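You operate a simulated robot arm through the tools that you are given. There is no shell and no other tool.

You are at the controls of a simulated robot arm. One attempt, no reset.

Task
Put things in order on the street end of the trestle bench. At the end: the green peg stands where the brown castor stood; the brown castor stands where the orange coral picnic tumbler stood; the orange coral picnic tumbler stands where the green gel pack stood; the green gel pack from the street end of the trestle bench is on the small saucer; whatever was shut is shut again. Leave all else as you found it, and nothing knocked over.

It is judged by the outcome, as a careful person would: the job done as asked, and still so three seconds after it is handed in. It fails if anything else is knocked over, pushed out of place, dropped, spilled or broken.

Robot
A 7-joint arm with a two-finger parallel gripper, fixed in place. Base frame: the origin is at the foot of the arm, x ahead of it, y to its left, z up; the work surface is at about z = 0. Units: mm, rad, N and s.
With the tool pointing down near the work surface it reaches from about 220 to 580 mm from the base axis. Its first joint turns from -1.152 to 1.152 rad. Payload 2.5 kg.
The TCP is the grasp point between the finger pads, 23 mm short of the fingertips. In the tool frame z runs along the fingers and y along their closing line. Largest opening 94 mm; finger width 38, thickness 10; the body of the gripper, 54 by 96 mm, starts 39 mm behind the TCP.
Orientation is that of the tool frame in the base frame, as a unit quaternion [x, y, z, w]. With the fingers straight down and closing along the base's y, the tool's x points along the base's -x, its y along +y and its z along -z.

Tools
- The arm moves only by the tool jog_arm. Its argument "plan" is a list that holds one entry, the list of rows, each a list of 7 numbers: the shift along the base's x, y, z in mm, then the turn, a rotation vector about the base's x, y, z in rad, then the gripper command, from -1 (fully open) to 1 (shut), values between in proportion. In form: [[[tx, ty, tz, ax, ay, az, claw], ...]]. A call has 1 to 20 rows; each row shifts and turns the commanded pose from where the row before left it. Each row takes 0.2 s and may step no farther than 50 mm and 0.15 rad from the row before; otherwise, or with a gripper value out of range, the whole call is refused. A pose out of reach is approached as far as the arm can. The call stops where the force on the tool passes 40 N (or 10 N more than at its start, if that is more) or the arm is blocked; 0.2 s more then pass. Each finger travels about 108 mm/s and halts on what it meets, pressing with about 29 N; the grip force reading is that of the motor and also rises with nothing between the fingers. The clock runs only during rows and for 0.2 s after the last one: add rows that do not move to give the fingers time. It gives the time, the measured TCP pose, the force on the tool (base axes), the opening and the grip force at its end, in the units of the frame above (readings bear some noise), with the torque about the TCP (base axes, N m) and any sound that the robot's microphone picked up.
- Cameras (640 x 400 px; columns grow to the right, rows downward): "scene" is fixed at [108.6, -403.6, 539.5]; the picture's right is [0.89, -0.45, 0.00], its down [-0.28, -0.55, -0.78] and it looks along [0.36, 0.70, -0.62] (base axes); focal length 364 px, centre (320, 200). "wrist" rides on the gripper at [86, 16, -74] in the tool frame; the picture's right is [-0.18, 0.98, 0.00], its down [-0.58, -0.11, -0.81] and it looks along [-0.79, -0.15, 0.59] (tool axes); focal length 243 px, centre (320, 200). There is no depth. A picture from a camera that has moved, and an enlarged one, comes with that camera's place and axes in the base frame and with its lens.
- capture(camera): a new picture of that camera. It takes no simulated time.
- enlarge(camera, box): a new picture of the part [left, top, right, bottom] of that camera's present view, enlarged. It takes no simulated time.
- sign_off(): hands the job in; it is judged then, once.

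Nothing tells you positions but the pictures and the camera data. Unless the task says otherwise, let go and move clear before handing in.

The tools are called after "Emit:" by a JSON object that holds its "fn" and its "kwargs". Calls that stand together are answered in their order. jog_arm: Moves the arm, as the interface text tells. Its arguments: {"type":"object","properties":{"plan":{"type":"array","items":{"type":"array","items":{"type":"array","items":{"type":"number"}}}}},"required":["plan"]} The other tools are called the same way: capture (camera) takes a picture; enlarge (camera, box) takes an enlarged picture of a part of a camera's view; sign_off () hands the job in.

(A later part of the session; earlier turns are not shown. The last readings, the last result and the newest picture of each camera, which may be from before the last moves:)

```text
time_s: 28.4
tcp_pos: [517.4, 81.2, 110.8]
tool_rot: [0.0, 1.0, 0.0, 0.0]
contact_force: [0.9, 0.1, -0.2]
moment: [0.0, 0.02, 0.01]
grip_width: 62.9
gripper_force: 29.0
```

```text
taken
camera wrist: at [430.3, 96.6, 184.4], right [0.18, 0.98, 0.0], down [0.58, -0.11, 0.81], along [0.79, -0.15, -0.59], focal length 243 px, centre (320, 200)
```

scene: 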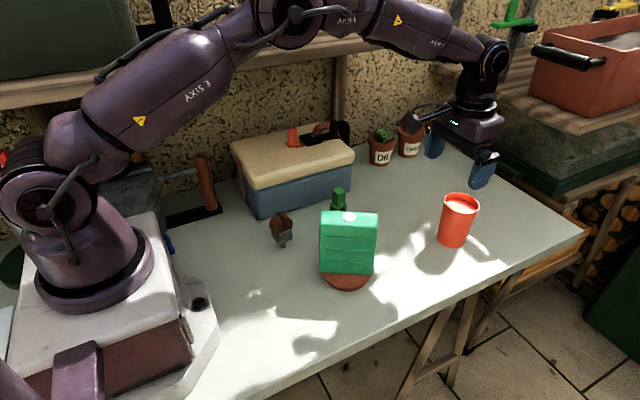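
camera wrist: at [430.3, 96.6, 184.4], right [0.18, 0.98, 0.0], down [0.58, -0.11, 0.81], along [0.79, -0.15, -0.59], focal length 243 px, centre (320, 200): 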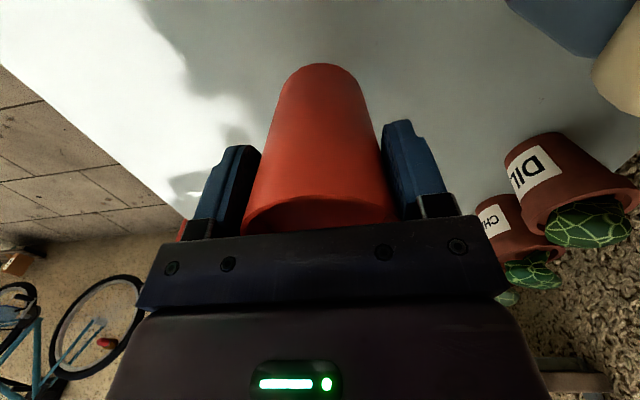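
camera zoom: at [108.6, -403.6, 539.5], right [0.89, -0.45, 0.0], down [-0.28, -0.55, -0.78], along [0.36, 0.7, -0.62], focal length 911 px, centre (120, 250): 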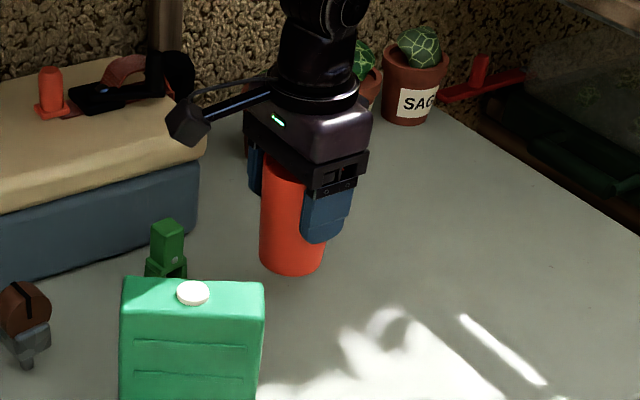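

The tumbler is above the pack's old spot. I'll lower it slowly.

Emit:
{"fn": "jog_arm", "kwargs": {"plan": [[[0, 0, -3, 0, 0, 0, 1], [0, 0, -6, 0, 0, 0, 1], [0, 0, -8, 0, 0, 0, 1], [0, 0, -8, 0, 0, 0, 1], [0, 0, -6, 0, 0, 0, 1], [0, 0, -4, 0, 0, 0, 1], [0, 0, -2, 0, 0, 0, 1], [0, 0, 0, 0, 0, 0, 1]]]}}

Emit:
{"fn": "jog_arm", "kwargs": {"plan": [[[0, 0, -1, 0, 0, 0, 1], [0, 0, 0, 0, 0, 0, 1]]]}}

Emit:
{"fn": "enlarge", "kwargs": {"camera": "scene", "box": [350, 120, 450, 240]}}

```text
time_s: 30.2
tcp_pos: [520.0, 80.7, 74.7]
tool_rot: [0.0, 1.0, 0.0, 0.0]
contact_force: [1.0, 0.7, -0.2]
moment: [0.01, 0.01, -0.01]
grip_width: 62.5
gripper_force: 29.3
```

```text
time_s: 30.8
tcp_pos: [519.6, 81.4, 71.8]
tool_rot: [-0.001, 1.0, 0.0, 0.0]
contact_force: [0.4, -0.5, 0.3]
moment: [0.03, 0.01, -0.02]
grip_width: 62.5
gripper_force: 29.2
```

```text
3.33 times, centred on (400, 180) of scene
camera zoom: at [108.6, -403.6, 539.5], right [0.89, -0.45, 0.0], down [-0.28, -0.55, -0.78], along [0.36, 0.7, -0.62], focal length 1214 px, centre (53, 267)
```

zoom: 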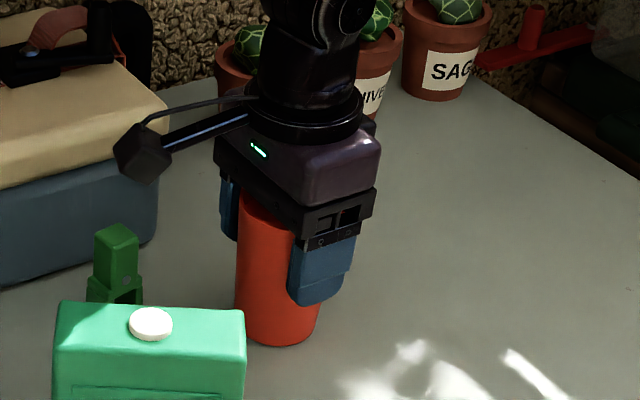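

Emit:
{"fn": "jog_arm", "kwargs": {"plan": [[[-1.5, 0.5, -0.5, 0, 0, 0, 1], [0, 0, -0.5, 0, 0, 0, 1], [0, 0, 0, 0, 0, 0, 1]]]}}

Emit:
{"fn": "jog_arm", "kwargs": {"plan": [[[0, 0, -0.7, 0, 0, 0, 1], [0, 0, 0, 0, 0, 0, 1]]]}}

Emit:
{"fn": "jog_arm", "kwargs": {"plan": [[[0, 0, -0.7, 0, 0, 0, 1], [0, 0, 0, 0, 0, 0, 1]]]}}

```text
time_s: 31.6
tcp_pos: [517.9, 82.1, 72.7]
tool_rot: [-0.001, 1.0, 0.0, 0.0]
contact_force: [0.9, 0.3, -1.1]
moment: [0.02, 0.0, 0.02]
grip_width: 62.4
gripper_force: 28.9
```

```text
time_s: 32.2
tcp_pos: [517.5, 81.1, 72.2]
tool_rot: [0.0, 1.0, 0.0, 0.0]
contact_force: [0.0, 0.1, -0.8]
moment: [-0.01, -0.03, -0.01]
grip_width: 62.3
gripper_force: 29.0
```

```text
time_s: 32.8
tcp_pos: [517.8, 80.6, 70.6]
tool_rot: [0.0, 1.0, 0.001, 0.0]
contact_force: [0.0, -0.1, 1.9]
moment: [-0.07, 0.04, 0.0]
grip_width: 62.6
gripper_force: 28.8
```

The tumbler is touching the table. I'll release it slowly, then rise straight up.

Emit:
{"fn": "jog_arm", "kwargs": {"plan": [[[0, 0, 0, 0, 0, 0, -0.34], [0, 0, 0, 0, 0, 0, -0.38], [0, 0, 0, 0, 0, 0, -0.45], [0, 0, 0, 0, 0, 0, -0.6], [0, 0, 0, 0, 0, 0, -0.9], [0, 0, 0, 0, 0, 0, -1], [0, 0, 10, 0, 0, 0, -1], [0, 0, 20, 0, 0, 0, -1], [0, 0, 35, 0, 0, 0, -1], [0, 0, 45, 0, 0, 0, -1], [0, 0, 40, 0, 0, 0, -1], [0, 0, 0, 0, 0, 0, -1]]]}}

Emit:
{"fn": "capture", "kwargs": {"camera": "scene"}}

Emit:
{"fn": "capture", "kwargs": {"camera": "wrist"}}

Emit:
{"fn": "enlarge", "kwargs": {"camera": "scene", "box": [350, 120, 450, 240]}}

```text
time_s: 35.4
tcp_pos: [517.0, 82.4, 219.3]
tool_rot: [-0.001, 1.0, 0.0, 0.0]
contact_force: [0.4, 1.3, -0.2]
moment: [0.0, 0.03, -0.01]
grip_width: 94.1
gripper_force: 0.1
```

```text
taken
```

scene: 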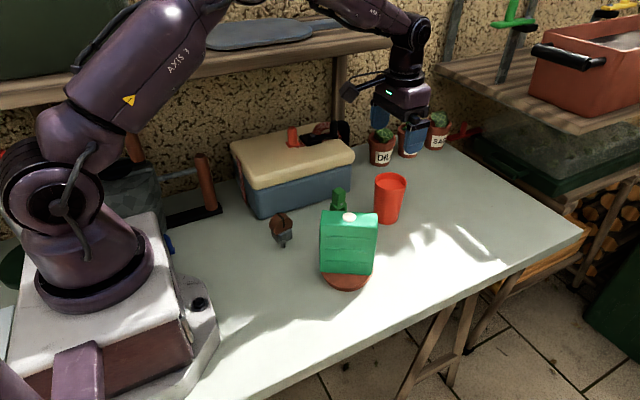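

```text
taken
camera wrist: at [428.9, 98.1, 293.8], right [0.18, 0.98, 0.0], down [0.58, -0.11, 0.81], along [0.79, -0.15, -0.59], focal length 243 px, centre (320, 200)
```

wrist: 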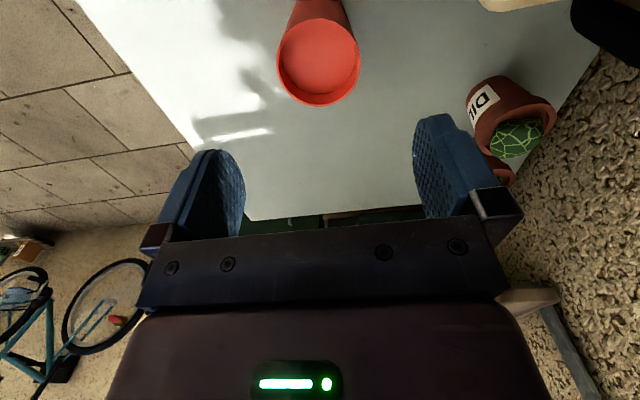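

```text
3.33 times, centred on (400, 180) of scene
camera zoom: at [108.6, -403.6, 539.5], right [0.89, -0.45, 0.0], down [-0.28, -0.55, -0.78], along [0.36, 0.7, -0.62], focal length 1214 px, centre (53, 267)
```

zoom: 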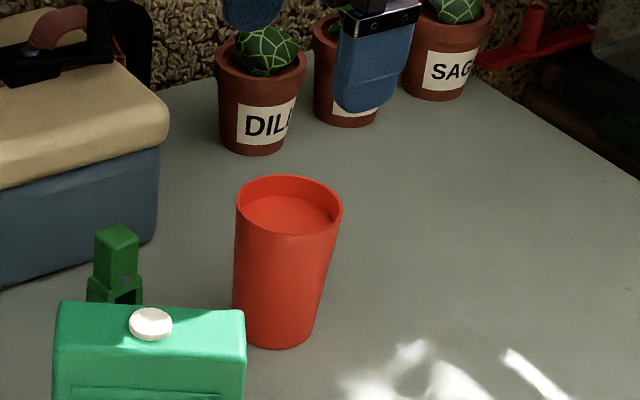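

The tumbler stands where the pack was. Before I fetch the castor, I'll test whether the tool can go vertically down to z ≈ 50 at the tumbler's old spot, which is now empty.

Emit:
{"fn": "jog_arm", "kwargs": {"plan": [[[20, -30, 0, 0, 0, 0, -1], [25, -35, 0, 0, 0, 0, -1], [25, -35, 0, 0, 0, 0, -1], [11, -22, -20, 0, 0, 0, -1], [0, 0, -40, 0, 0, 0, -1], [0, 0, -40, 0, 0, 0, -1], [0, 0, -35, 0, 0, 0, -1], [0, 0, -20, 0, 0, 0, -1], [0, 0, -14, 0, 0, 0, -1], [0, 0, 0, 0, 0, 0, -1]]]}}

Emit:
{"fn": "enlarge", "kwargs": {"camera": "scene", "box": [390, 120, 530, 260]}}

```text
time_s: 37.6
tcp_pos: [594.2, -42.0, 50.6]
tool_rot: [0.0, 1.0, 0.0, 0.001]
contact_force: [-0.3, 0.3, -0.1]
moment: [0.04, -0.03, -0.02]
grip_width: 93.6
gripper_force: 0.0
out of reach, approached as far as the arm can: row 8
```

```text
2.86 times, centred on (460, 190) of scene
camera zoom: at [108.6, -403.6, 539.5], right [0.89, -0.45, 0.0], down [-0.28, -0.55, -0.78], along [0.36, 0.7, -0.62], focal length 1041 px, centre (-80, 229)
```

zoom: 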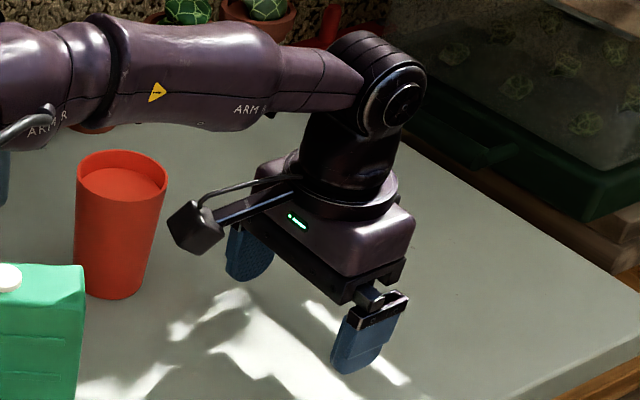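

Vertical reach is fine there; only the last few mm of height fall short, by about 4 mm. I'll rise and go above the castor, turning slightly to match its block.

Emit:
{"fn": "jog_arm", "kwargs": {"plan": [[[0, 0, 40, 0, 0, 0, -1], [0, 0, 45, 0, 0, 0, -1], [0, 0, 45, 0, 0, 0, -1], [0, 0, 45, 0, 0, 0, -1], [-40, 18, 0, 0, 0, 0, -1], [-40, 18, 0, 0, 0, 0, -1], [-40, 18, 0, 0, 0, 0, -1], [-40, 18, 0, 0, 0, 0, -1], [-40, 18, 0, 0, 0, 0.06, -1], [-40, 18, 0, 0, 0, 0.06, -1], [-40, 18, 0, 0, 0, 0.05, -1], [-36, 18, 0, 0, 0, 0, -1], [0, 0, 0, 0, 0, 0, -1]]]}}

Emit:
{"fn": "capture", "kwargs": {"camera": "scene"}}

Emit:
{"fn": "capture", "kwargs": {"camera": "wrist"}}

```text
time_s: 40.4
tcp_pos: [275.6, 105.8, 227.0]
tool_rot: [-0.085, 0.996, 0.001, -0.001]
contact_force: [-1.2, -0.2, 0.6]
moment: [-0.02, -0.02, -0.02]
grip_width: 93.9
gripper_force: 0.0
```

```text
taken
```

scene: 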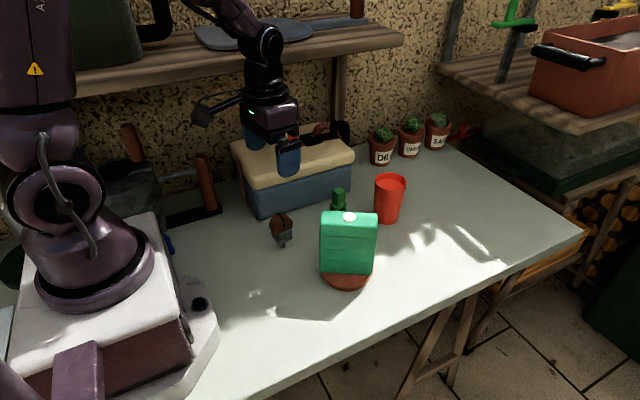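

```text
taken
camera wrist: at [187.3, 106.2, 300.5], right [0.01, 1.0, 0.0], down [0.59, -0.01, 0.81], along [0.81, -0.01, -0.59], focal length 243 px, centre (320, 200)
```

wrist: 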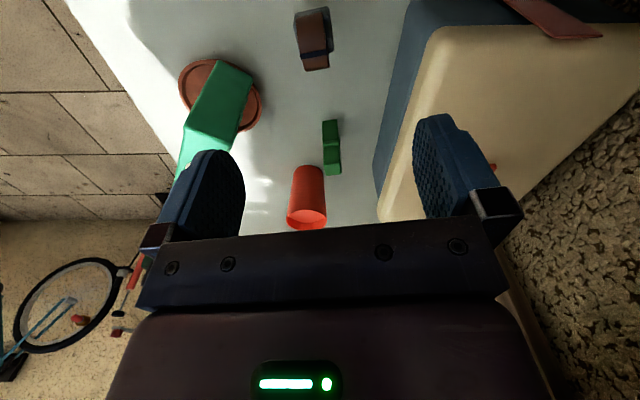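

Emit:
{"fn": "enlarge", "kwargs": {"camera": "wrist", "box": [270, 0, 370, 80]}}

Emit:
{"fn": "enlarge", "kwargs": {"camera": "scene", "box": [230, 120, 350, 260]}}

```text
5.00 times, centred on (320, 40) of wrist
camera zoom: at [187.3, 106.2, 300.5], right [0.01, 1.0, 0.0], down [0.59, -0.01, 0.81], along [0.81, -0.01, -0.59], focal length 1213 px, centre (320, 1000)
```

zoom: 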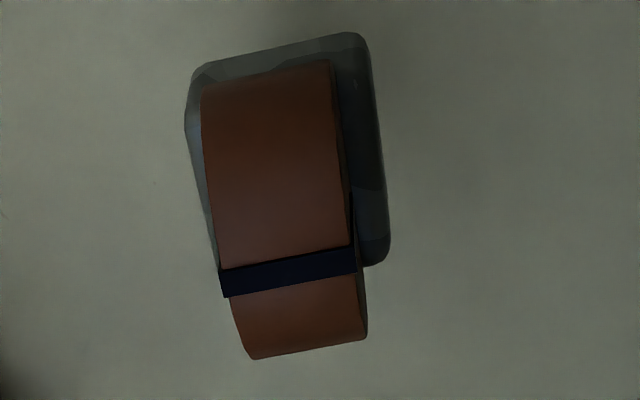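

```text
2.86 times, centred on (290, 190) of scene
camera zoom: at [108.6, -403.6, 539.5], right [0.89, -0.45, 0.0], down [-0.28, -0.55, -0.78], along [0.36, 0.7, -0.62], focal length 1041 px, centre (406, 229)
```

zoom: 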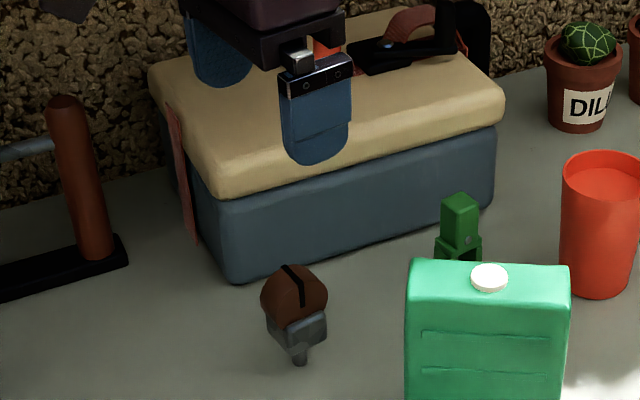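

The castor centre is at about (276.5, 100), turned about 9°. I'll shift to centre on it and descend around it.

Emit:
{"fn": "jog_arm", "kwargs": {"plan": [[[1, -5.2, -30, 0, 0, 0, -1], [0, 0, -40, 0, 0, 0, -1], [0, 0, -40, 0, 0, 0, -1], [0, 0, -20, 0, 0, 0, -1], [0, 0, 0, 0, 0, 0, -1]]]}}

Emit:
{"fn": "capture", "kwargs": {"camera": "wrist"}}

Emit:
{"fn": "enlarge", "kwargs": {"camera": "scene", "box": [230, 140, 330, 260]}}

```text
time_s: 41.6
tcp_pos: [279.6, 96.6, 95.9]
tool_rot: [-0.085, 0.996, -0.001, 0.0]
contact_force: [-0.3, -0.2, -0.1]
moment: [0.03, 0.01, 0.03]
grip_width: 94.0
gripper_force: 0.1
```

```text
taken
camera wrist: at [189.3, 98.3, 169.5], right [0.01, 1.0, 0.0], down [0.59, -0.01, 0.81], along [0.81, -0.01, -0.59], focal length 243 px, centre (320, 200)
```

wrist: 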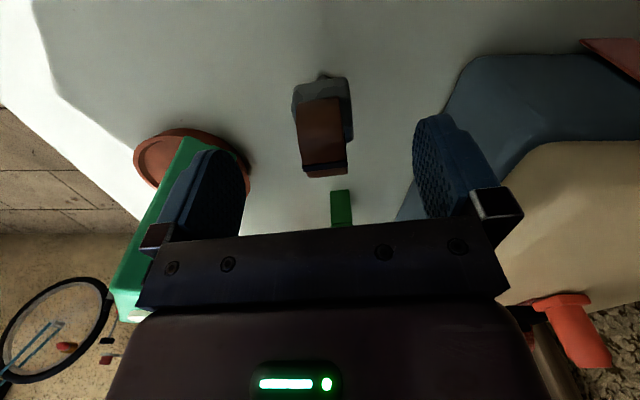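

```text
3.33 times, centred on (280, 200) of scene
camera zoom: at [108.6, -403.6, 539.5], right [0.89, -0.45, 0.0], down [-0.28, -0.55, -0.78], along [0.36, 0.7, -0.62], focal length 1214 px, centre (453, 200)
```

zoom: 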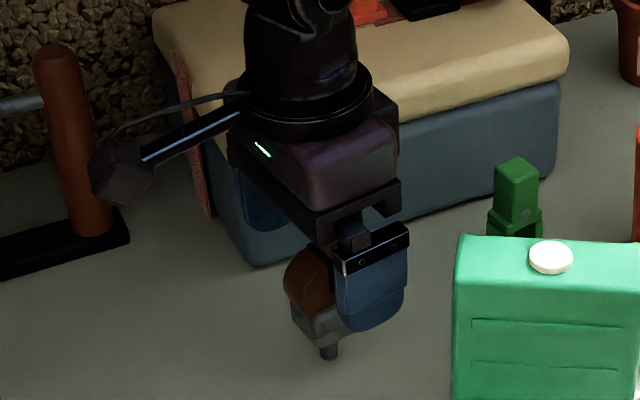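

The castor is centred between the fingers. I'll go down to grip height and close part-way to check.

Emit:
{"fn": "jog_arm", "kwargs": {"plan": [[[0, 0, -20, 0, 0, 0, -1], [0, 0, -14, 0, 0, 0, -1], [0, 0, -8, 0, 0, 0, -0.6], [0, 0, 0, 0, 0, 0, -0.2], [0, 0, 0, 0, 0, 0, -0.2]]]}}

Emit:
{"fn": "capture", "kwargs": {"camera": "wrist"}}

Emit:
{"fn": "enlarge", "kwargs": {"camera": "scene", "box": [230, 140, 330, 260]}}

```text
time_s: 42.8
tcp_pos: [278.1, 98.8, 55.7]
tool_rot: [-0.086, 0.996, 0.0, 0.0]
contact_force: [0.5, -0.1, -1.2]
moment: [-0.01, 0.0, 0.01]
grip_width: 56.4
gripper_force: 0.1
```

```text
taken
camera wrist: at [188.4, 99.3, 129.7], right [0.01, 1.0, 0.0], down [0.59, -0.01, 0.81], along [0.81, -0.01, -0.59], focal length 243 px, centre (320, 200)
```

wrist: 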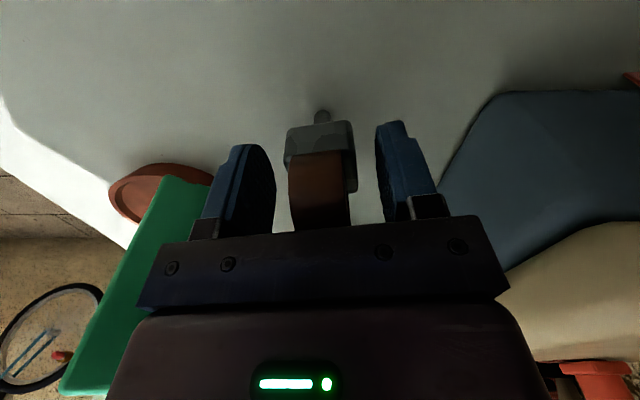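

```text
3.33 times, centred on (280, 200) of scene
camera zoom: at [108.6, -403.6, 539.5], right [0.89, -0.45, 0.0], down [-0.28, -0.55, -0.78], along [0.36, 0.7, -0.62], focal length 1214 px, centre (453, 200)
```

zoom: 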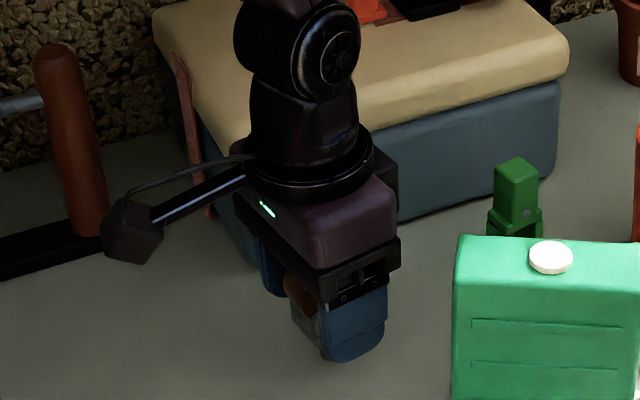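

The castor sits about 1.5 mm toward the +y finger. I'll nudge over and close slowly.

Emit:
{"fn": "jog_arm", "kwargs": {"plan": [[[-0.3, 1.6, 0, 0, 0, 0, -0.2], [0, 0, 0, 0, 0, 0, 0.1], [0, 0, 0, 0, 0, 0, 0.2], [0, 0, 0, 0, 0, 0, 0.2]]]}}

Emit:
{"fn": "enlarge", "kwargs": {"camera": "wrist", "box": [220, 90, 420, 240]}}

```text
time_s: 43.8
tcp_pos: [279.8, 100.2, 55.1]
tool_rot: [-0.085, 0.996, 0.0, 0.0]
contact_force: [-1.1, -0.4, -1.4]
moment: [0.0, -0.03, 0.02]
grip_width: 37.5
gripper_force: 0.0
```

```text
2.67 times, centred on (320, 165) of wrist
camera zoom: at [188.1, 100.9, 129.8], right [0.01, 1.0, 0.0], down [0.59, -0.01, 0.81], along [0.81, -0.01, -0.59], focal length 647 px, centre (320, 293)
```

zoom: 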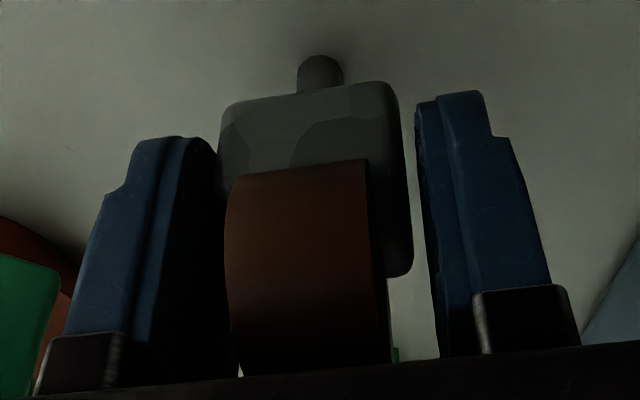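

Emit:
{"fn": "jog_arm", "kwargs": {"plan": [[[0, 0, 0, 0, 0, 0, 0.26], [0, 0, 0, 0, 0, 0, 0.32], [0, 0, 0, 0, 0, 0, 0.4], [0, 0, 0, 0, 0, 0, 1], [0, 0, 0, 0, 0, 0, 1]]]}}

Emit:
{"fn": "enlarge", "kwargs": {"camera": "wrist", "box": [220, 90, 420, 240]}}

Emit:
{"fn": "enlarge", "kwargs": {"camera": "scene", "box": [230, 140, 330, 260]}}

```text
time_s: 45.0
tcp_pos: [277.3, 100.6, 54.8]
tool_rot: [-0.086, 0.996, 0.0, 0.0]
contact_force: [-0.1, 0.2, 1.0]
moment: [-0.03, 0.02, 0.01]
grip_width: 33.5
gripper_force: 28.9
```

```text
2.67 times, centred on (320, 165) of wrist
camera zoom: at [188.1, 100.8, 129.8], right [0.01, 1.0, 0.0], down [0.59, -0.01, 0.81], along [0.81, -0.01, -0.59], focal length 647 px, centre (320, 293)
```

zoom: 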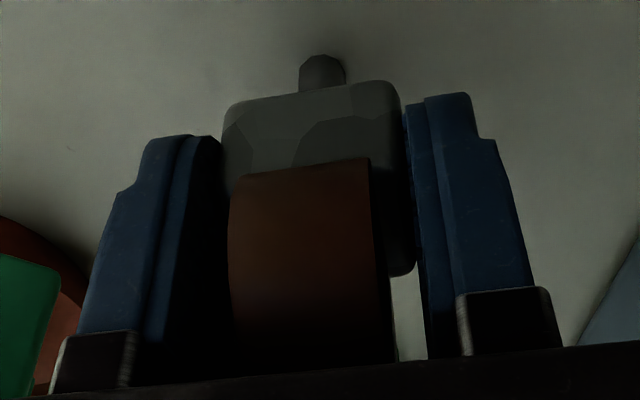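

```text
3.33 times, centred on (280, 200) of scene
camera zoom: at [108.6, -403.6, 539.5], right [0.89, -0.45, 0.0], down [-0.28, -0.55, -0.78], along [0.36, 0.7, -0.62], focal length 1214 px, centre (453, 200)
```

zoom: 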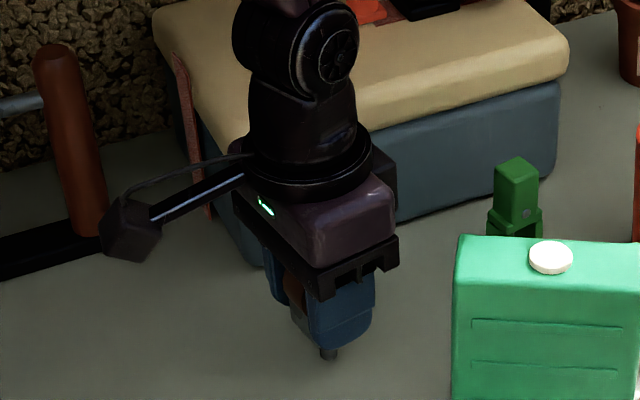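

The castor is gripped at 33.5 mm and looks upright. I'll lift it carefully.

Emit:
{"fn": "jog_arm", "kwargs": {"plan": [[[0, 0, 3, 0, 0, 0, 1], [0, 0, 7, 0, 0, 0, 1], [0, 0, 15, 0, 0, 0, 1], [0, 0, 25, 0, 0, 0, 1], [0, 0, 30, 0, 0, 0, 1], [0, 0, 30, 0, 0, 0, 1], [0, 0, 25, 0, 0, 0, 1], [0, 0, 15, 0, 0, 0, 1], [0, 0, 0, 0, 0, 0, 1]]]}}

Emit:
{"fn": "enlarge", "kwargs": {"camera": "scene", "box": [230, 80, 350, 240]}}

Emit:
{"fn": "enlarge", "kwargs": {"camera": "wrist", "box": [220, 90, 420, 240]}}

```text
time_s: 47.0
tcp_pos: [277.1, 99.9, 207.3]
tool_rot: [-0.086, 0.996, 0.0, 0.0]
contact_force: [0.0, 0.4, -0.6]
moment: [-0.02, -0.01, 0.02]
grip_width: 33.5
gripper_force: 29.3
```

```text
2.50 times, centred on (290, 160) of scene
camera zoom: at [108.6, -403.6, 539.5], right [0.89, -0.45, 0.0], down [-0.28, -0.55, -0.78], along [0.36, 0.7, -0.62], focal length 911 px, centre (395, 300)
```

zoom: 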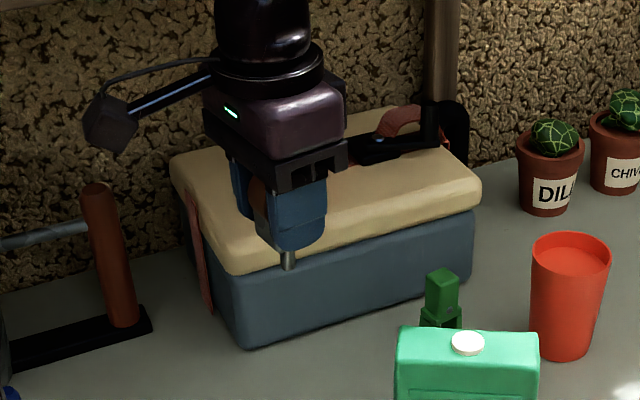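

```text
2.67 times, centred on (320, 165) of wrist
camera zoom: at [188.3, 101.1, 281.3], right [0.01, 1.0, 0.0], down [0.59, -0.01, 0.81], along [0.81, -0.01, -0.59], focal length 647 px, centre (320, 293)
```

zoom: 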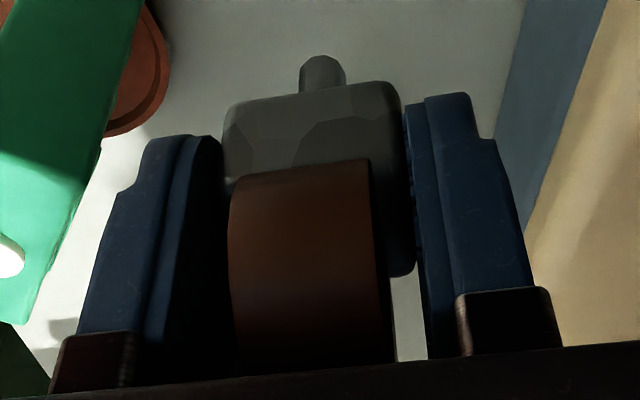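

The castor is held steady. I'll carry it across to above the tumbler's old spot.

Emit:
{"fn": "jog_arm", "kwargs": {"plan": [[[12, -5, 0, 0, 0, 0, 1], [25, -11, 0, 0, 0, 0, 1], [32, -14, 0, 0, 0, 0, 1], [36, -16, 0, 0, 0, 0, 1], [36, -16, 0, 0, 0, 0, 1], [36, -16, 0, 0, 0, 0, 1], [36, -16, 0, 0, 0, 0, 1], [36, -16, 0, 0, 0, 0, 1], [32, -14, 0, 0, 0, 0, 1], [25, -11, 0, 0, 0, 0, 1], [14, -6, 0, 0, 0, 0, 1], [0, 0, -20, 0, 0, 0, 1], [0, 0, -30, 0, 0, 0, 1], [0, 0, -30, 0, 0, 0, 1], [0, 0, -20, 0, 0, 0, 1], [0, 0, 0, 0, 0, 0, 1]]]}}

Emit:
{"fn": "capture", "kwargs": {"camera": "scene"}}

Emit:
{"fn": "enlarge", "kwargs": {"camera": "scene", "box": [400, 130, 520, 260]}}

Emit:
{"fn": "enlarge", "kwargs": {"camera": "wrist", "box": [220, 90, 420, 240]}}

```text
time_s: 50.4
tcp_pos: [595.6, -42.0, 103.4]
tool_rot: [-0.086, 0.996, -0.001, -0.001]
contact_force: [-0.7, -0.6, -1.1]
moment: [-0.01, 0.0, 0.0]
grip_width: 33.5
gripper_force: 29.1
out of reach, approached as far as the arm can: row 11
```

```text
taken
```

scene: 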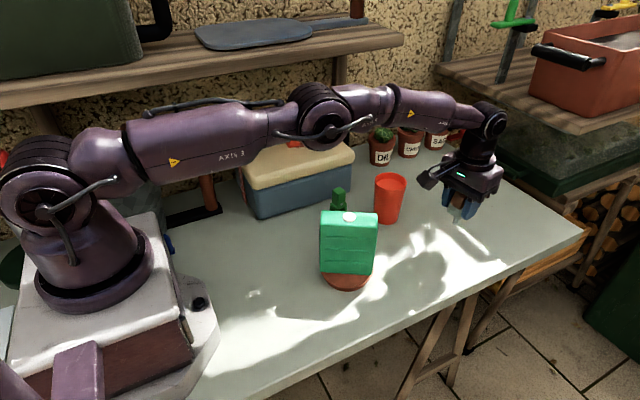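

```text
3.08 times, centred on (460, 195) of scene
camera zoom: at [108.6, -403.6, 539.5], right [0.89, -0.45, 0.0], down [-0.28, -0.55, -0.78], along [0.36, 0.7, -0.62], focal length 1121 px, centre (-111, 215)
```

zoom: 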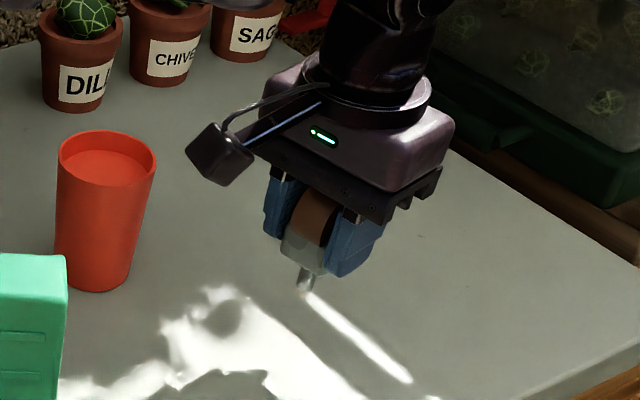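

```text
2.67 times, centred on (320, 165) of wrist
camera zoom: at [504.9, -40.7, 177.8], right [0.01, 1.0, 0.0], down [0.59, -0.01, 0.81], along [0.81, -0.01, -0.59], focal length 647 px, centre (320, 293)
```

zoom: 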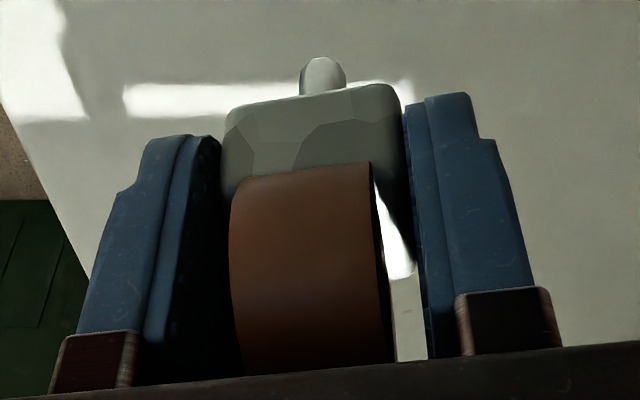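

The castor's stem is about 4 mm short of the target. I'll nudge out and lower to just above the table.

Emit:
{"fn": "jog_arm", "kwargs": {"plan": [[[2, 1, -5, 0, 0, 0, 1], [2, 1, -10, 0, 0, 0, 1], [0, 0, -12, 0, 0, 0, 1], [0, 0, -8, 0, 0, 0, 1], [0, 0, -4, 0, 0, 0, 1], [0, 0, 0, 0, 0, 0, 1]]]}}

Emit:
{"fn": "enlarge", "kwargs": {"camera": "scene", "box": [410, 160, 510, 260]}}

Emit:
{"fn": "enlarge", "kwargs": {"camera": "wrist", "box": [220, 90, 420, 240]}}

```text
time_s: 51.8
tcp_pos: [596.5, -38.2, 65.5]
tool_rot: [-0.085, 0.996, 0.0, 0.0]
contact_force: [-0.1, 0.5, -0.8]
moment: [0.01, 0.02, -0.01]
grip_width: 33.7
gripper_force: 29.0
```

```text
4.00 times, centred on (460, 210) of scene
camera zoom: at [108.6, -403.6, 539.5], right [0.89, -0.45, 0.0], down [-0.28, -0.55, -0.78], along [0.36, 0.7, -0.62], focal length 1457 px, centre (-240, 160)
```

zoom: 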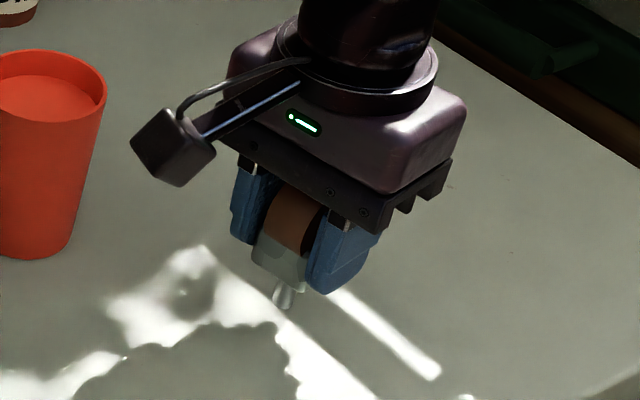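

```text
2.67 times, centred on (320, 165) of wrist
camera zoom: at [506.8, -38.0, 139.9], right [0.01, 1.0, 0.0], down [0.59, -0.01, 0.81], along [0.81, -0.01, -0.59], focal length 647 px, centre (320, 293)
```

zoom: 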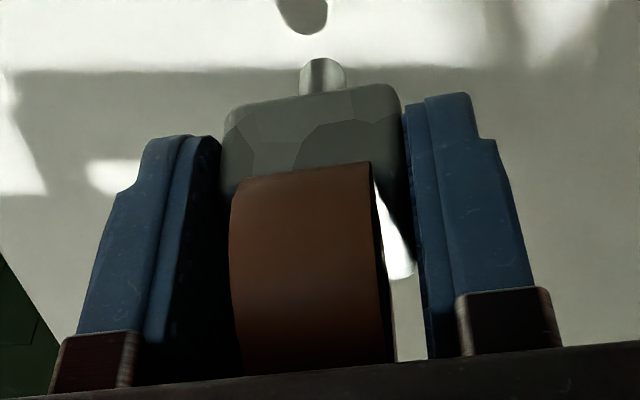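

The castor's stem is now within about 2 mm of the target. I'll lower the last 10 mm carefully.

Emit:
{"fn": "jog_arm", "kwargs": {"plan": [[[0, 0, -3, 0, 0, 0, 1], [0, 0, -3, 0, 0, 0, 1], [0, 0, -2, 0, 0, 0, 1], [0, 0, 0, 0, 0, 0, 1]]]}}

Emit:
{"fn": "jog_arm", "kwargs": {"plan": [[[0, 0, -1, 0, 0, 0, 1], [0, 0, 0, 0, 0, 0, 1]]]}}

Emit:
{"fn": "enlarge", "kwargs": {"camera": "scene", "box": [430, 190, 490, 250]}}

```text
time_s: 52.8
tcp_pos: [594.7, -39.6, 58.9]
tool_rot: [-0.087, 0.996, 0.0, 0.0]
contact_force: [-0.1, 0.0, -1.4]
moment: [0.01, -0.01, -0.01]
grip_width: 33.4
gripper_force: 29.0
out of reach, approached as far as the arm can: row 3
```

```text
time_s: 53.4
tcp_pos: [594.3, -38.3, 57.6]
tool_rot: [-0.086, 0.996, 0.0, 0.0]
contact_force: [-0.1, 0.5, -1.2]
moment: [-0.01, -0.03, 0.02]
grip_width: 33.4
gripper_force: 28.5
```

```text
6.67 times, centred on (460, 220) of scene
camera zoom: at [108.6, -403.6, 539.5], right [0.89, -0.45, 0.0], down [-0.28, -0.55, -0.78], along [0.36, 0.7, -0.62], focal length 2428 px, centre (-613, 67)
```

zoom: 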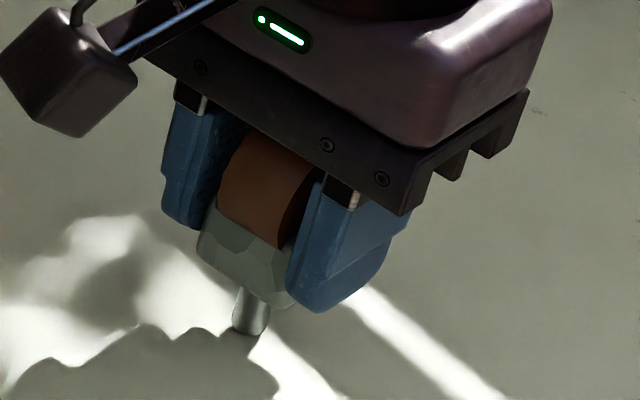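

Emit:
{"fn": "jog_arm", "kwargs": {"plan": [[[-0.5, -0.5, -0.7, 0, 0, 0, 1], [0, 0, 0, 0, 0, 0, 1]]]}}

Emit:
{"fn": "jog_arm", "kwargs": {"plan": [[[-0.3, 0, -0.7, 0, 0, 0, 1], [0, 0, 0, 0, 0, 0, 1]]]}}

Emit:
{"fn": "jog_arm", "kwargs": {"plan": [[[-0.2, 0, -0.5, 0, 0, 0, 1], [0, 0, 0, 0, 0, 0, 1]]]}}

```text
time_s: 54.0
tcp_pos: [594.2, -38.3, 56.8]
tool_rot: [-0.086, 0.996, 0.0, 0.0]
contact_force: [0.9, 0.3, -0.9]
moment: [-0.02, 0.02, -0.02]
grip_width: 33.7
gripper_force: 28.8
```

```text
time_s: 54.6
tcp_pos: [594.8, -39.6, 56.0]
tool_rot: [-0.085, 0.996, 0.0, 0.0]
contact_force: [0.0, -1.2, -1.3]
moment: [0.02, 0.03, 0.01]
grip_width: 33.4
gripper_force: 29.0
```

```text
time_s: 55.2
tcp_pos: [592.4, -38.3, 56.5]
tool_rot: [-0.086, 0.996, 0.0, -0.001]
contact_force: [-0.8, 0.0, -1.5]
moment: [0.01, -0.02, 0.02]
grip_width: 33.3
gripper_force: 29.1
```

Emit:
{"fn": "jog_arm", "kwargs": {"plan": [[[0, 0, -0.5, 0, 0, 0, 1], [0, 0, 0, 0, 0, 0, 1]]]}}

Emit:
{"fn": "jog_arm", "kwargs": {"plan": [[[0, 0, -0.5, 0, 0, 0, 1], [0, 0, 0, 0, 0, 0, 1]]]}}

Emit:
{"fn": "enlarge", "kwargs": {"camera": "scene", "box": [430, 190, 490, 250]}}

```text
time_s: 55.8
tcp_pos: [593.7, -38.9, 54.6]
tool_rot: [-0.085, 0.996, 0.001, 0.0]
contact_force: [-1.5, 1.8, 4.9]
moment: [0.06, 0.1, -0.02]
grip_width: 33.6
gripper_force: 28.6
```

```text
time_s: 56.4
tcp_pos: [593.5, -39.1, 54.4]
tool_rot: [-0.085, 0.996, 0.0, 0.001]
contact_force: [-5.5, 1.4, 14.2]
moment: [0.09, 0.24, 0.01]
grip_width: 33.7
gripper_force: 28.3
```

```text
6.67 times, centred on (460, 220) of scene
camera zoom: at [108.5, -403.6, 539.5], right [0.89, -0.45, 0.0], down [-0.28, -0.55, -0.78], along [0.36, 0.7, -0.62], focal length 2428 px, centre (-613, 67)
```

zoom: 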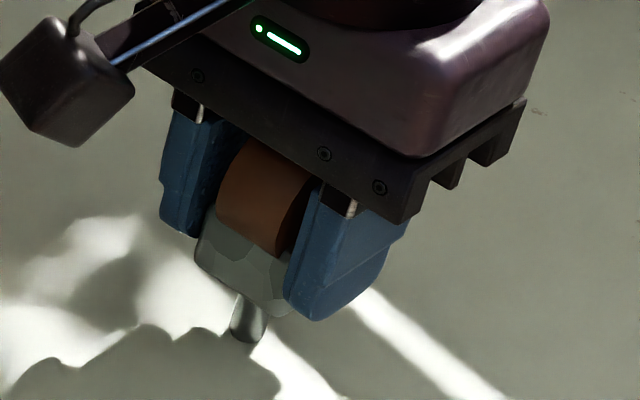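

The stem is touching the table with about 14 N. I'll back off to near zero before releasing.

Emit:
{"fn": "jog_arm", "kwargs": {"plan": [[[0, 0, 0.6, 0, 0, 0, 1], [0, 0, 0, 0, 0, 0, 1], [0, 0, 0, 0, 0, 0, 1]]]}}

```text
time_s: 57.2
tcp_pos: [595.0, -40.1, 55.2]
tool_rot: [-0.086, 0.996, 0.0, 0.001]
contact_force: [-4.4, 1.0, 17.8]
moment: [0.1, 0.19, 0.0]
grip_width: 33.6
gripper_force: 29.3
```

Emit:
{"fn": "jog_arm", "kwargs": {"plan": [[[0, 0, 0.5, 0, 0, 0, 1], [0, 0, 0, 0, 0, 0, 1], [0, 0, 0, 0, 0, 0, 1]]]}}

```text
time_s: 58.0
tcp_pos: [593.9, -39.5, 54.4]
tool_rot: [-0.085, 0.996, -0.001, 0.0]
contact_force: [3.6, -2.6, 9.7]
moment: [-0.11, -0.26, 0.01]
grip_width: 33.7
gripper_force: 28.9
```

Emit:
{"fn": "jog_arm", "kwargs": {"plan": [[[0, 0, 0.4, 0, 0, 0, 1], [0, 0, 0, 0, 0, 0, 1], [0, 0, 0, 0, 0, 0, 1]]]}}

Emit:
{"fn": "jog_arm", "kwargs": {"plan": [[[0, 0, 0, 0, 0, 0, 1], [0, 0, 0, 0, 0, 0, 1]]]}}

```text
time_s: 58.8
tcp_pos: [593.2, -39.1, 55.7]
tool_rot: [-0.084, 0.996, 0.0, -0.001]
contact_force: [0.4, -2.8, 5.1]
moment: [-0.12, 0.0, -0.01]
grip_width: 33.4
gripper_force: 29.0
```

```text
time_s: 59.4
tcp_pos: [593.4, -38.0, 56.2]
tool_rot: [-0.086, 0.996, 0.001, -0.001]
contact_force: [-1.6, -0.3, 1.3]
moment: [-0.03, 0.0, -0.01]
grip_width: 33.6
gripper_force: 28.9
```

Emit:
{"fn": "enlarge", "kwargs": {"camera": "wrist", "box": [220, 90, 420, 240]}}

Emit:
{"fn": "enlarge", "kwargs": {"camera": "scene", "box": [430, 190, 490, 250]}}

```text
2.67 times, centred on (320, 165) of wrist
camera zoom: at [504.5, -37.9, 129.7], right [0.01, 1.0, 0.0], down [0.59, -0.01, 0.81], along [0.81, -0.01, -0.59], focal length 647 px, centre (320, 293)
```

zoom: 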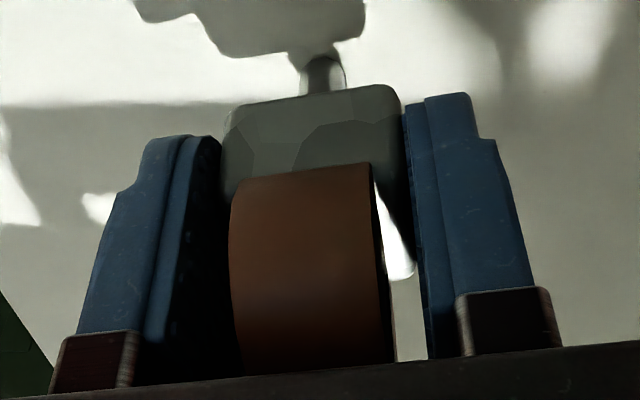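

```text
6.67 times, centred on (460, 220) of scene
camera zoom: at [108.6, -403.6, 539.5], right [0.89, -0.45, 0.0], down [-0.28, -0.55, -0.78], along [0.36, 0.7, -0.62], focal length 2428 px, centre (-613, 67)
```

zoom: 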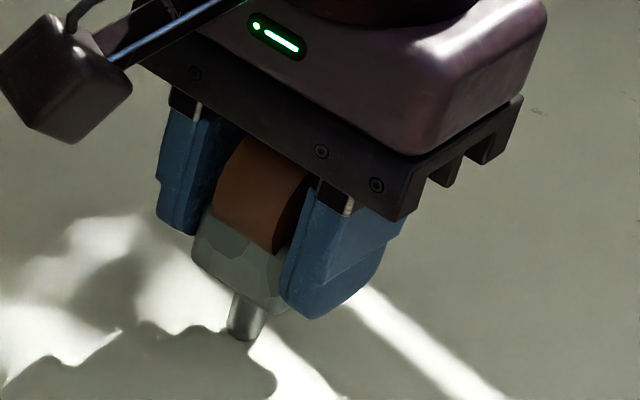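

The castor is upright in the grip and lightly touching the table. I'll open very gradually.

Emit:
{"fn": "jog_arm", "kwargs": {"plan": [[[0, 0, 0, 0, 0, 0, 0.28], [0, 0, 0, 0, 0, 0, 0.26], [0, 0, 0, 0, 0, 0, 0.23], [0, 0, 0, 0, 0, 0, 0.2], [0, 0, 0, 0, 0, 0, 0.2]]]}}

Emit:
{"fn": "enlarge", "kwargs": {"camera": "wrist", "box": [220, 90, 420, 240]}}

Emit:
{"fn": "enlarge", "kwargs": {"camera": "scene", "box": [430, 190, 490, 250]}}

```text
time_s: 60.6
tcp_pos: [594.6, -39.6, 55.0]
tool_rot: [-0.085, 0.996, 0.0, 0.0]
contact_force: [0.4, 0.3, -0.5]
moment: [-0.01, 0.02, 0.02]
grip_width: 37.6
gripper_force: 0.0
```

```text
2.67 times, centred on (320, 165) of wrist
camera zoom: at [504.7, -38.1, 130.1], right [0.01, 1.0, 0.0], down [0.59, -0.01, 0.81], along [0.81, -0.01, -0.59], focal length 647 px, centre (320, 293)
```

zoom: 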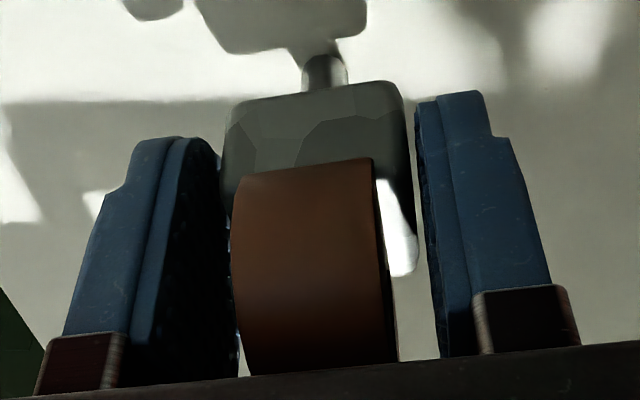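

```text
6.67 times, centred on (460, 220) of scene
camera zoom: at [108.6, -403.6, 539.5], right [0.89, -0.45, 0.0], down [-0.28, -0.55, -0.78], along [0.36, 0.7, -0.62], focal length 2428 px, centre (-613, 67)
```

zoom: 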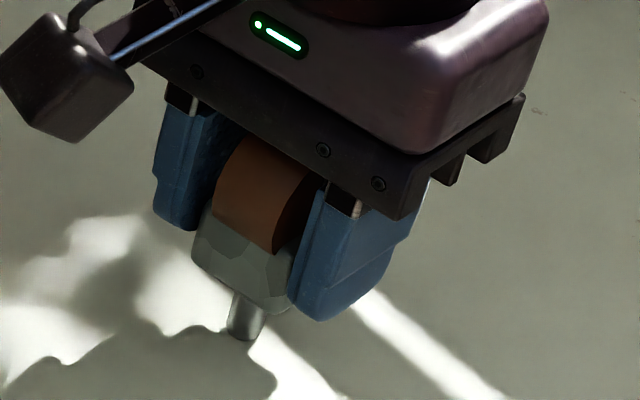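

The castor stands free. I'll open fully and rise straight up.

Emit:
{"fn": "jog_arm", "kwargs": {"plan": [[[0, 0, 0, 0, 0, 0, 0.1], [0, 0, 0, 0, 0, 0, -0.1], [0, 0, 0, 0, 0, 0, -0.4], [0, 0, 0, 0, 0, 0, -0.8], [0, 0, 0, 0, 0, 0, -0.8], [0, 0, 8, 0, 0, 0, -0.8], [0, 0, 20, 0, 0, 0, -0.8], [0, 0, 30, 0, 0, 0, -0.8], [0, 0, 40, 0, 0, 0, -0.8], [0, 0, 45, 0, 0, 0, -0.8], [0, 0, 25, 0, 0, 0, -0.8], [0, 0, 0, 0, 0, 0, -0.8]]]}}

Emit:
{"fn": "capture", "kwargs": {"camera": "scene"}}

Emit:
{"fn": "enlarge", "kwargs": {"camera": "scene", "box": [430, 190, 490, 250]}}

Emit:
{"fn": "capture", "kwargs": {"camera": "wrist"}}

```text
time_s: 63.2
tcp_pos: [594.7, -41.6, 224.7]
tool_rot: [-0.085, 0.996, 0.0, 0.0]
contact_force: [0.5, 0.0, -0.2]
moment: [0.01, -0.01, -0.01]
grip_width: 84.5
gripper_force: 0.1
```

```text
taken
```

scene: 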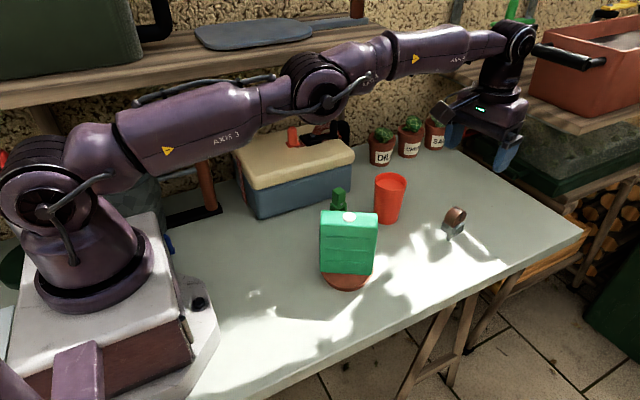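

```text
6.67 times, centred on (460, 220) of scene
camera zoom: at [108.6, -403.6, 539.5], right [0.89, -0.45, 0.0], down [-0.28, -0.55, -0.78], along [0.36, 0.7, -0.62], focal length 2428 px, centre (-613, 67)
```

zoom: 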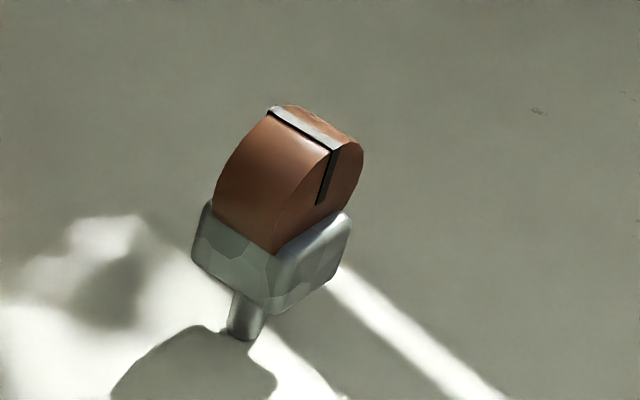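

```text
taken
camera wrist: at [505.3, -40.7, 298.9], right [0.01, 1.0, 0.0], down [0.59, -0.01, 0.81], along [0.81, -0.01, -0.59], focal length 243 px, centre (320, 200)
```

wrist: 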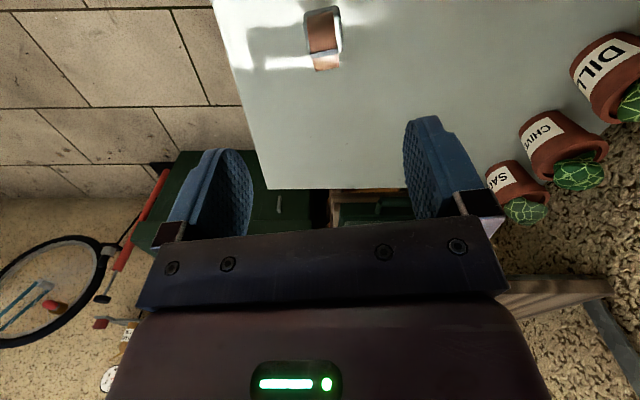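

The castor stands at the tumbler's old place. Next is the peg, so I'll move above it.

Emit:
{"fn": "jog_arm", "kwargs": {"plan": [[[-29, 27, 0, 0, 0, 0, -0.8], [-29, 27, 0, 0, 0, 0, -0.8], [-29, 27, 0, 0, 0, 0, -0.8], [-29, 27, 0, 0, 0, 0, -0.8], [-29, 27, 0, 0, 0, 0, -0.8], [-30, 27, -10, 0, 0, -0.03, -0.8], [0, 0, -15, 0, 0, 0, -0.8], [0, 0, 0, 0, 0, 0, -0.8]]]}}

Emit:
{"fn": "capture", "kwargs": {"camera": "wrist"}}

Emit:
{"fn": "enlarge", "kwargs": {"camera": "wrist", "box": [280, 0, 380, 100]}}

Emit:
{"fn": "capture", "kwargs": {"camera": "scene"}}

```text
time_s: 65.0
tcp_pos: [418.4, 120.6, 199.3]
tool_rot: [-0.07, 0.998, 0.0, -0.001]
contact_force: [0.8, 0.3, 0.3]
moment: [-0.03, 0.01, -0.01]
grip_width: 84.6
gripper_force: 0.1
```

```text
taken
camera wrist: at [329.8, 125.0, 273.4], right [0.04, 1.0, 0.0], down [0.59, -0.03, 0.81], along [0.81, -0.04, -0.59], focal length 243 px, centre (320, 200)
```

wrist: 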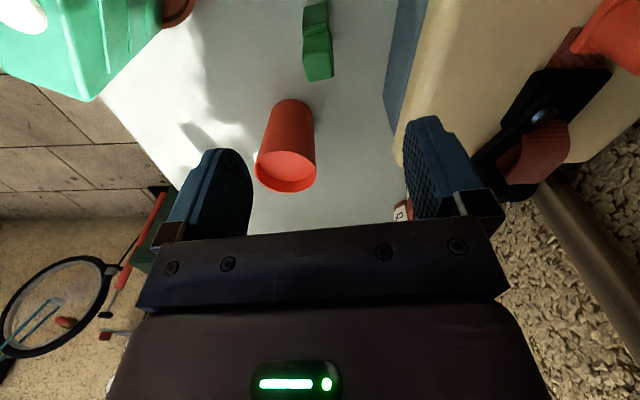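

```text
4.00 times, centred on (330, 50) of wrist
camera zoom: at [329.8, 125.0, 273.4], right [0.04, 1.0, 0.0], down [0.59, -0.03, 0.81], along [0.81, -0.04, -0.59], focal length 970 px, centre (280, 800)
```

zoom: 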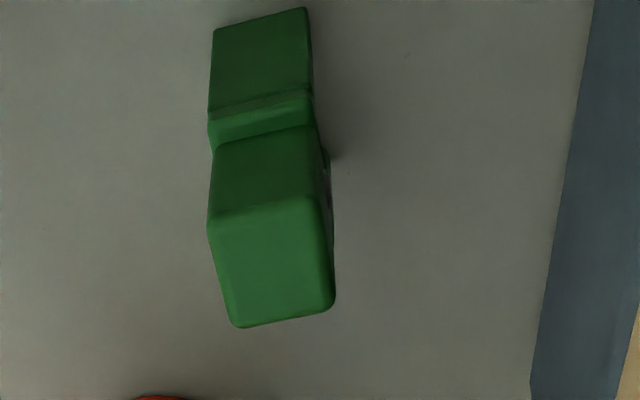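

```text
taken
```

scene: 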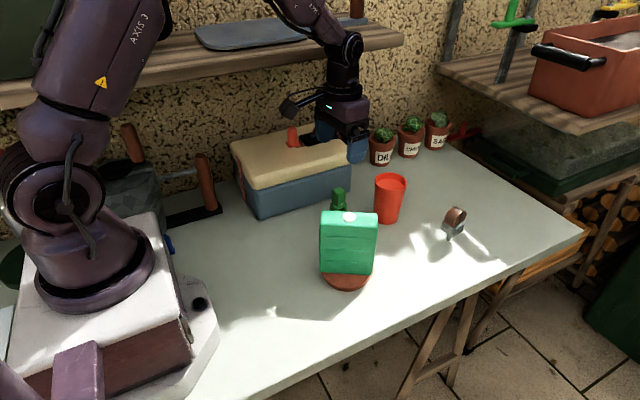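

The peg is at about (418, 120.5) and well centred. I'll descend to grip its upper block.

Emit:
{"fn": "jog_arm", "kwargs": {"plan": [[[0.5, -0.8, -30, 0, 0, 0.03, -0.6], [0, 0, -40, 0, 0, 0, -0.4], [0, 0, -35, 0, 0, 0, -0.2], [0, 0, -16, 0, 0, 0, -0.2], [0, 0, -10, 0, 0, 0, -0.2], [0, 0, 0, 0, 0, 0, -0.2]]]}}

Emit:
{"fn": "enlarge", "kwargs": {"camera": "wrist", "box": [220, 60, 420, 240]}}

Emit:
{"fn": "enlarge", "kwargs": {"camera": "scene", "box": [290, 130, 390, 230]}}

```text
time_s: 66.4
tcp_pos: [421.1, 122.9, 66.9]
tool_rot: [-0.085, 0.996, 0.0, 0.0]
contact_force: [0.7, -0.1, 0.2]
moment: [-0.01, -0.01, -0.03]
grip_width: 56.3
gripper_force: 0.1
```

```text
2.22 times, centred on (320, 150) of wrist
camera zoom: at [331.8, 122.5, 141.8], right [0.01, 1.0, 0.0], down [0.59, -0.01, 0.81], along [0.81, -0.01, -0.59], focal length 539 px, centre (320, 311)
```

zoom: 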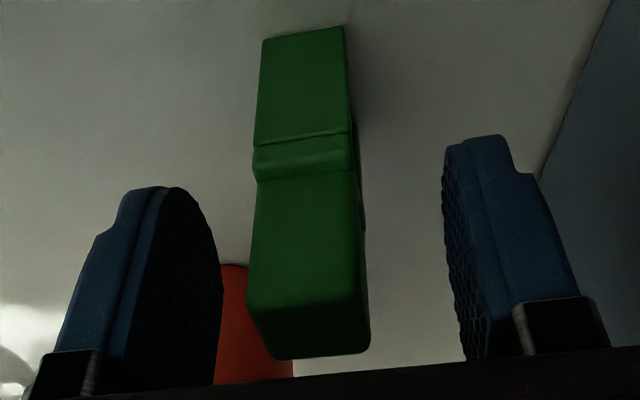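

```text
4.00 times, centred on (340, 180) of scene
camera zoom: at [108.6, -403.6, 539.5], right [0.89, -0.45, 0.0], down [-0.28, -0.55, -0.78], along [0.36, 0.7, -0.62], focal length 1457 px, centre (240, 280)
```

zoom: 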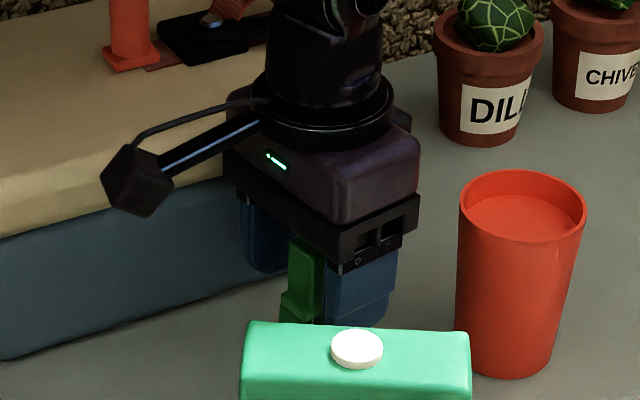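

The peg has a crossbar and a bolt below its top block, so I'll rise about 14 mm to grip only the plain upper part. I'll centre on it, then close slowly.

Emit:
{"fn": "jog_arm", "kwargs": {"plan": [[[0.3, -1.8, 7, 0, 0, 0, -0.2], [0, 0, 7, 0, 0, 0, -0.2], [0, 0, 0, 0, 0, 0, 0.1], [0, 0, 0, 0, 0, 0, 0.35], [0, 0, 0, 0, 0, 0, 0.35]]]}}

Emit:
{"fn": "enlarge", "kwargs": {"camera": "wrist", "box": [220, 60, 420, 240]}}

```text
time_s: 67.6
tcp_pos: [420.0, 118.8, 82.0]
tool_rot: [-0.086, 0.996, 0.0, 0.0]
contact_force: [0.9, -1.5, -0.1]
moment: [0.02, 0.03, 0.01]
grip_width: 30.7
gripper_force: 0.0
```

```text
2.22 times, centred on (320, 150) of wrist
camera zoom: at [331.4, 119.9, 156.2], right [0.01, 1.0, 0.0], down [0.59, -0.01, 0.81], along [0.81, -0.01, -0.59], focal length 539 px, centre (320, 311)
```

zoom: 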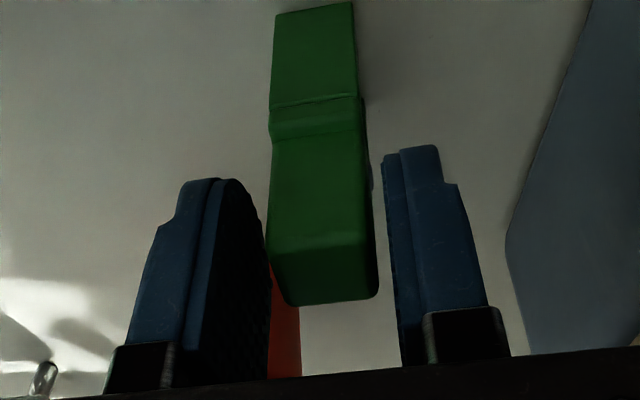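

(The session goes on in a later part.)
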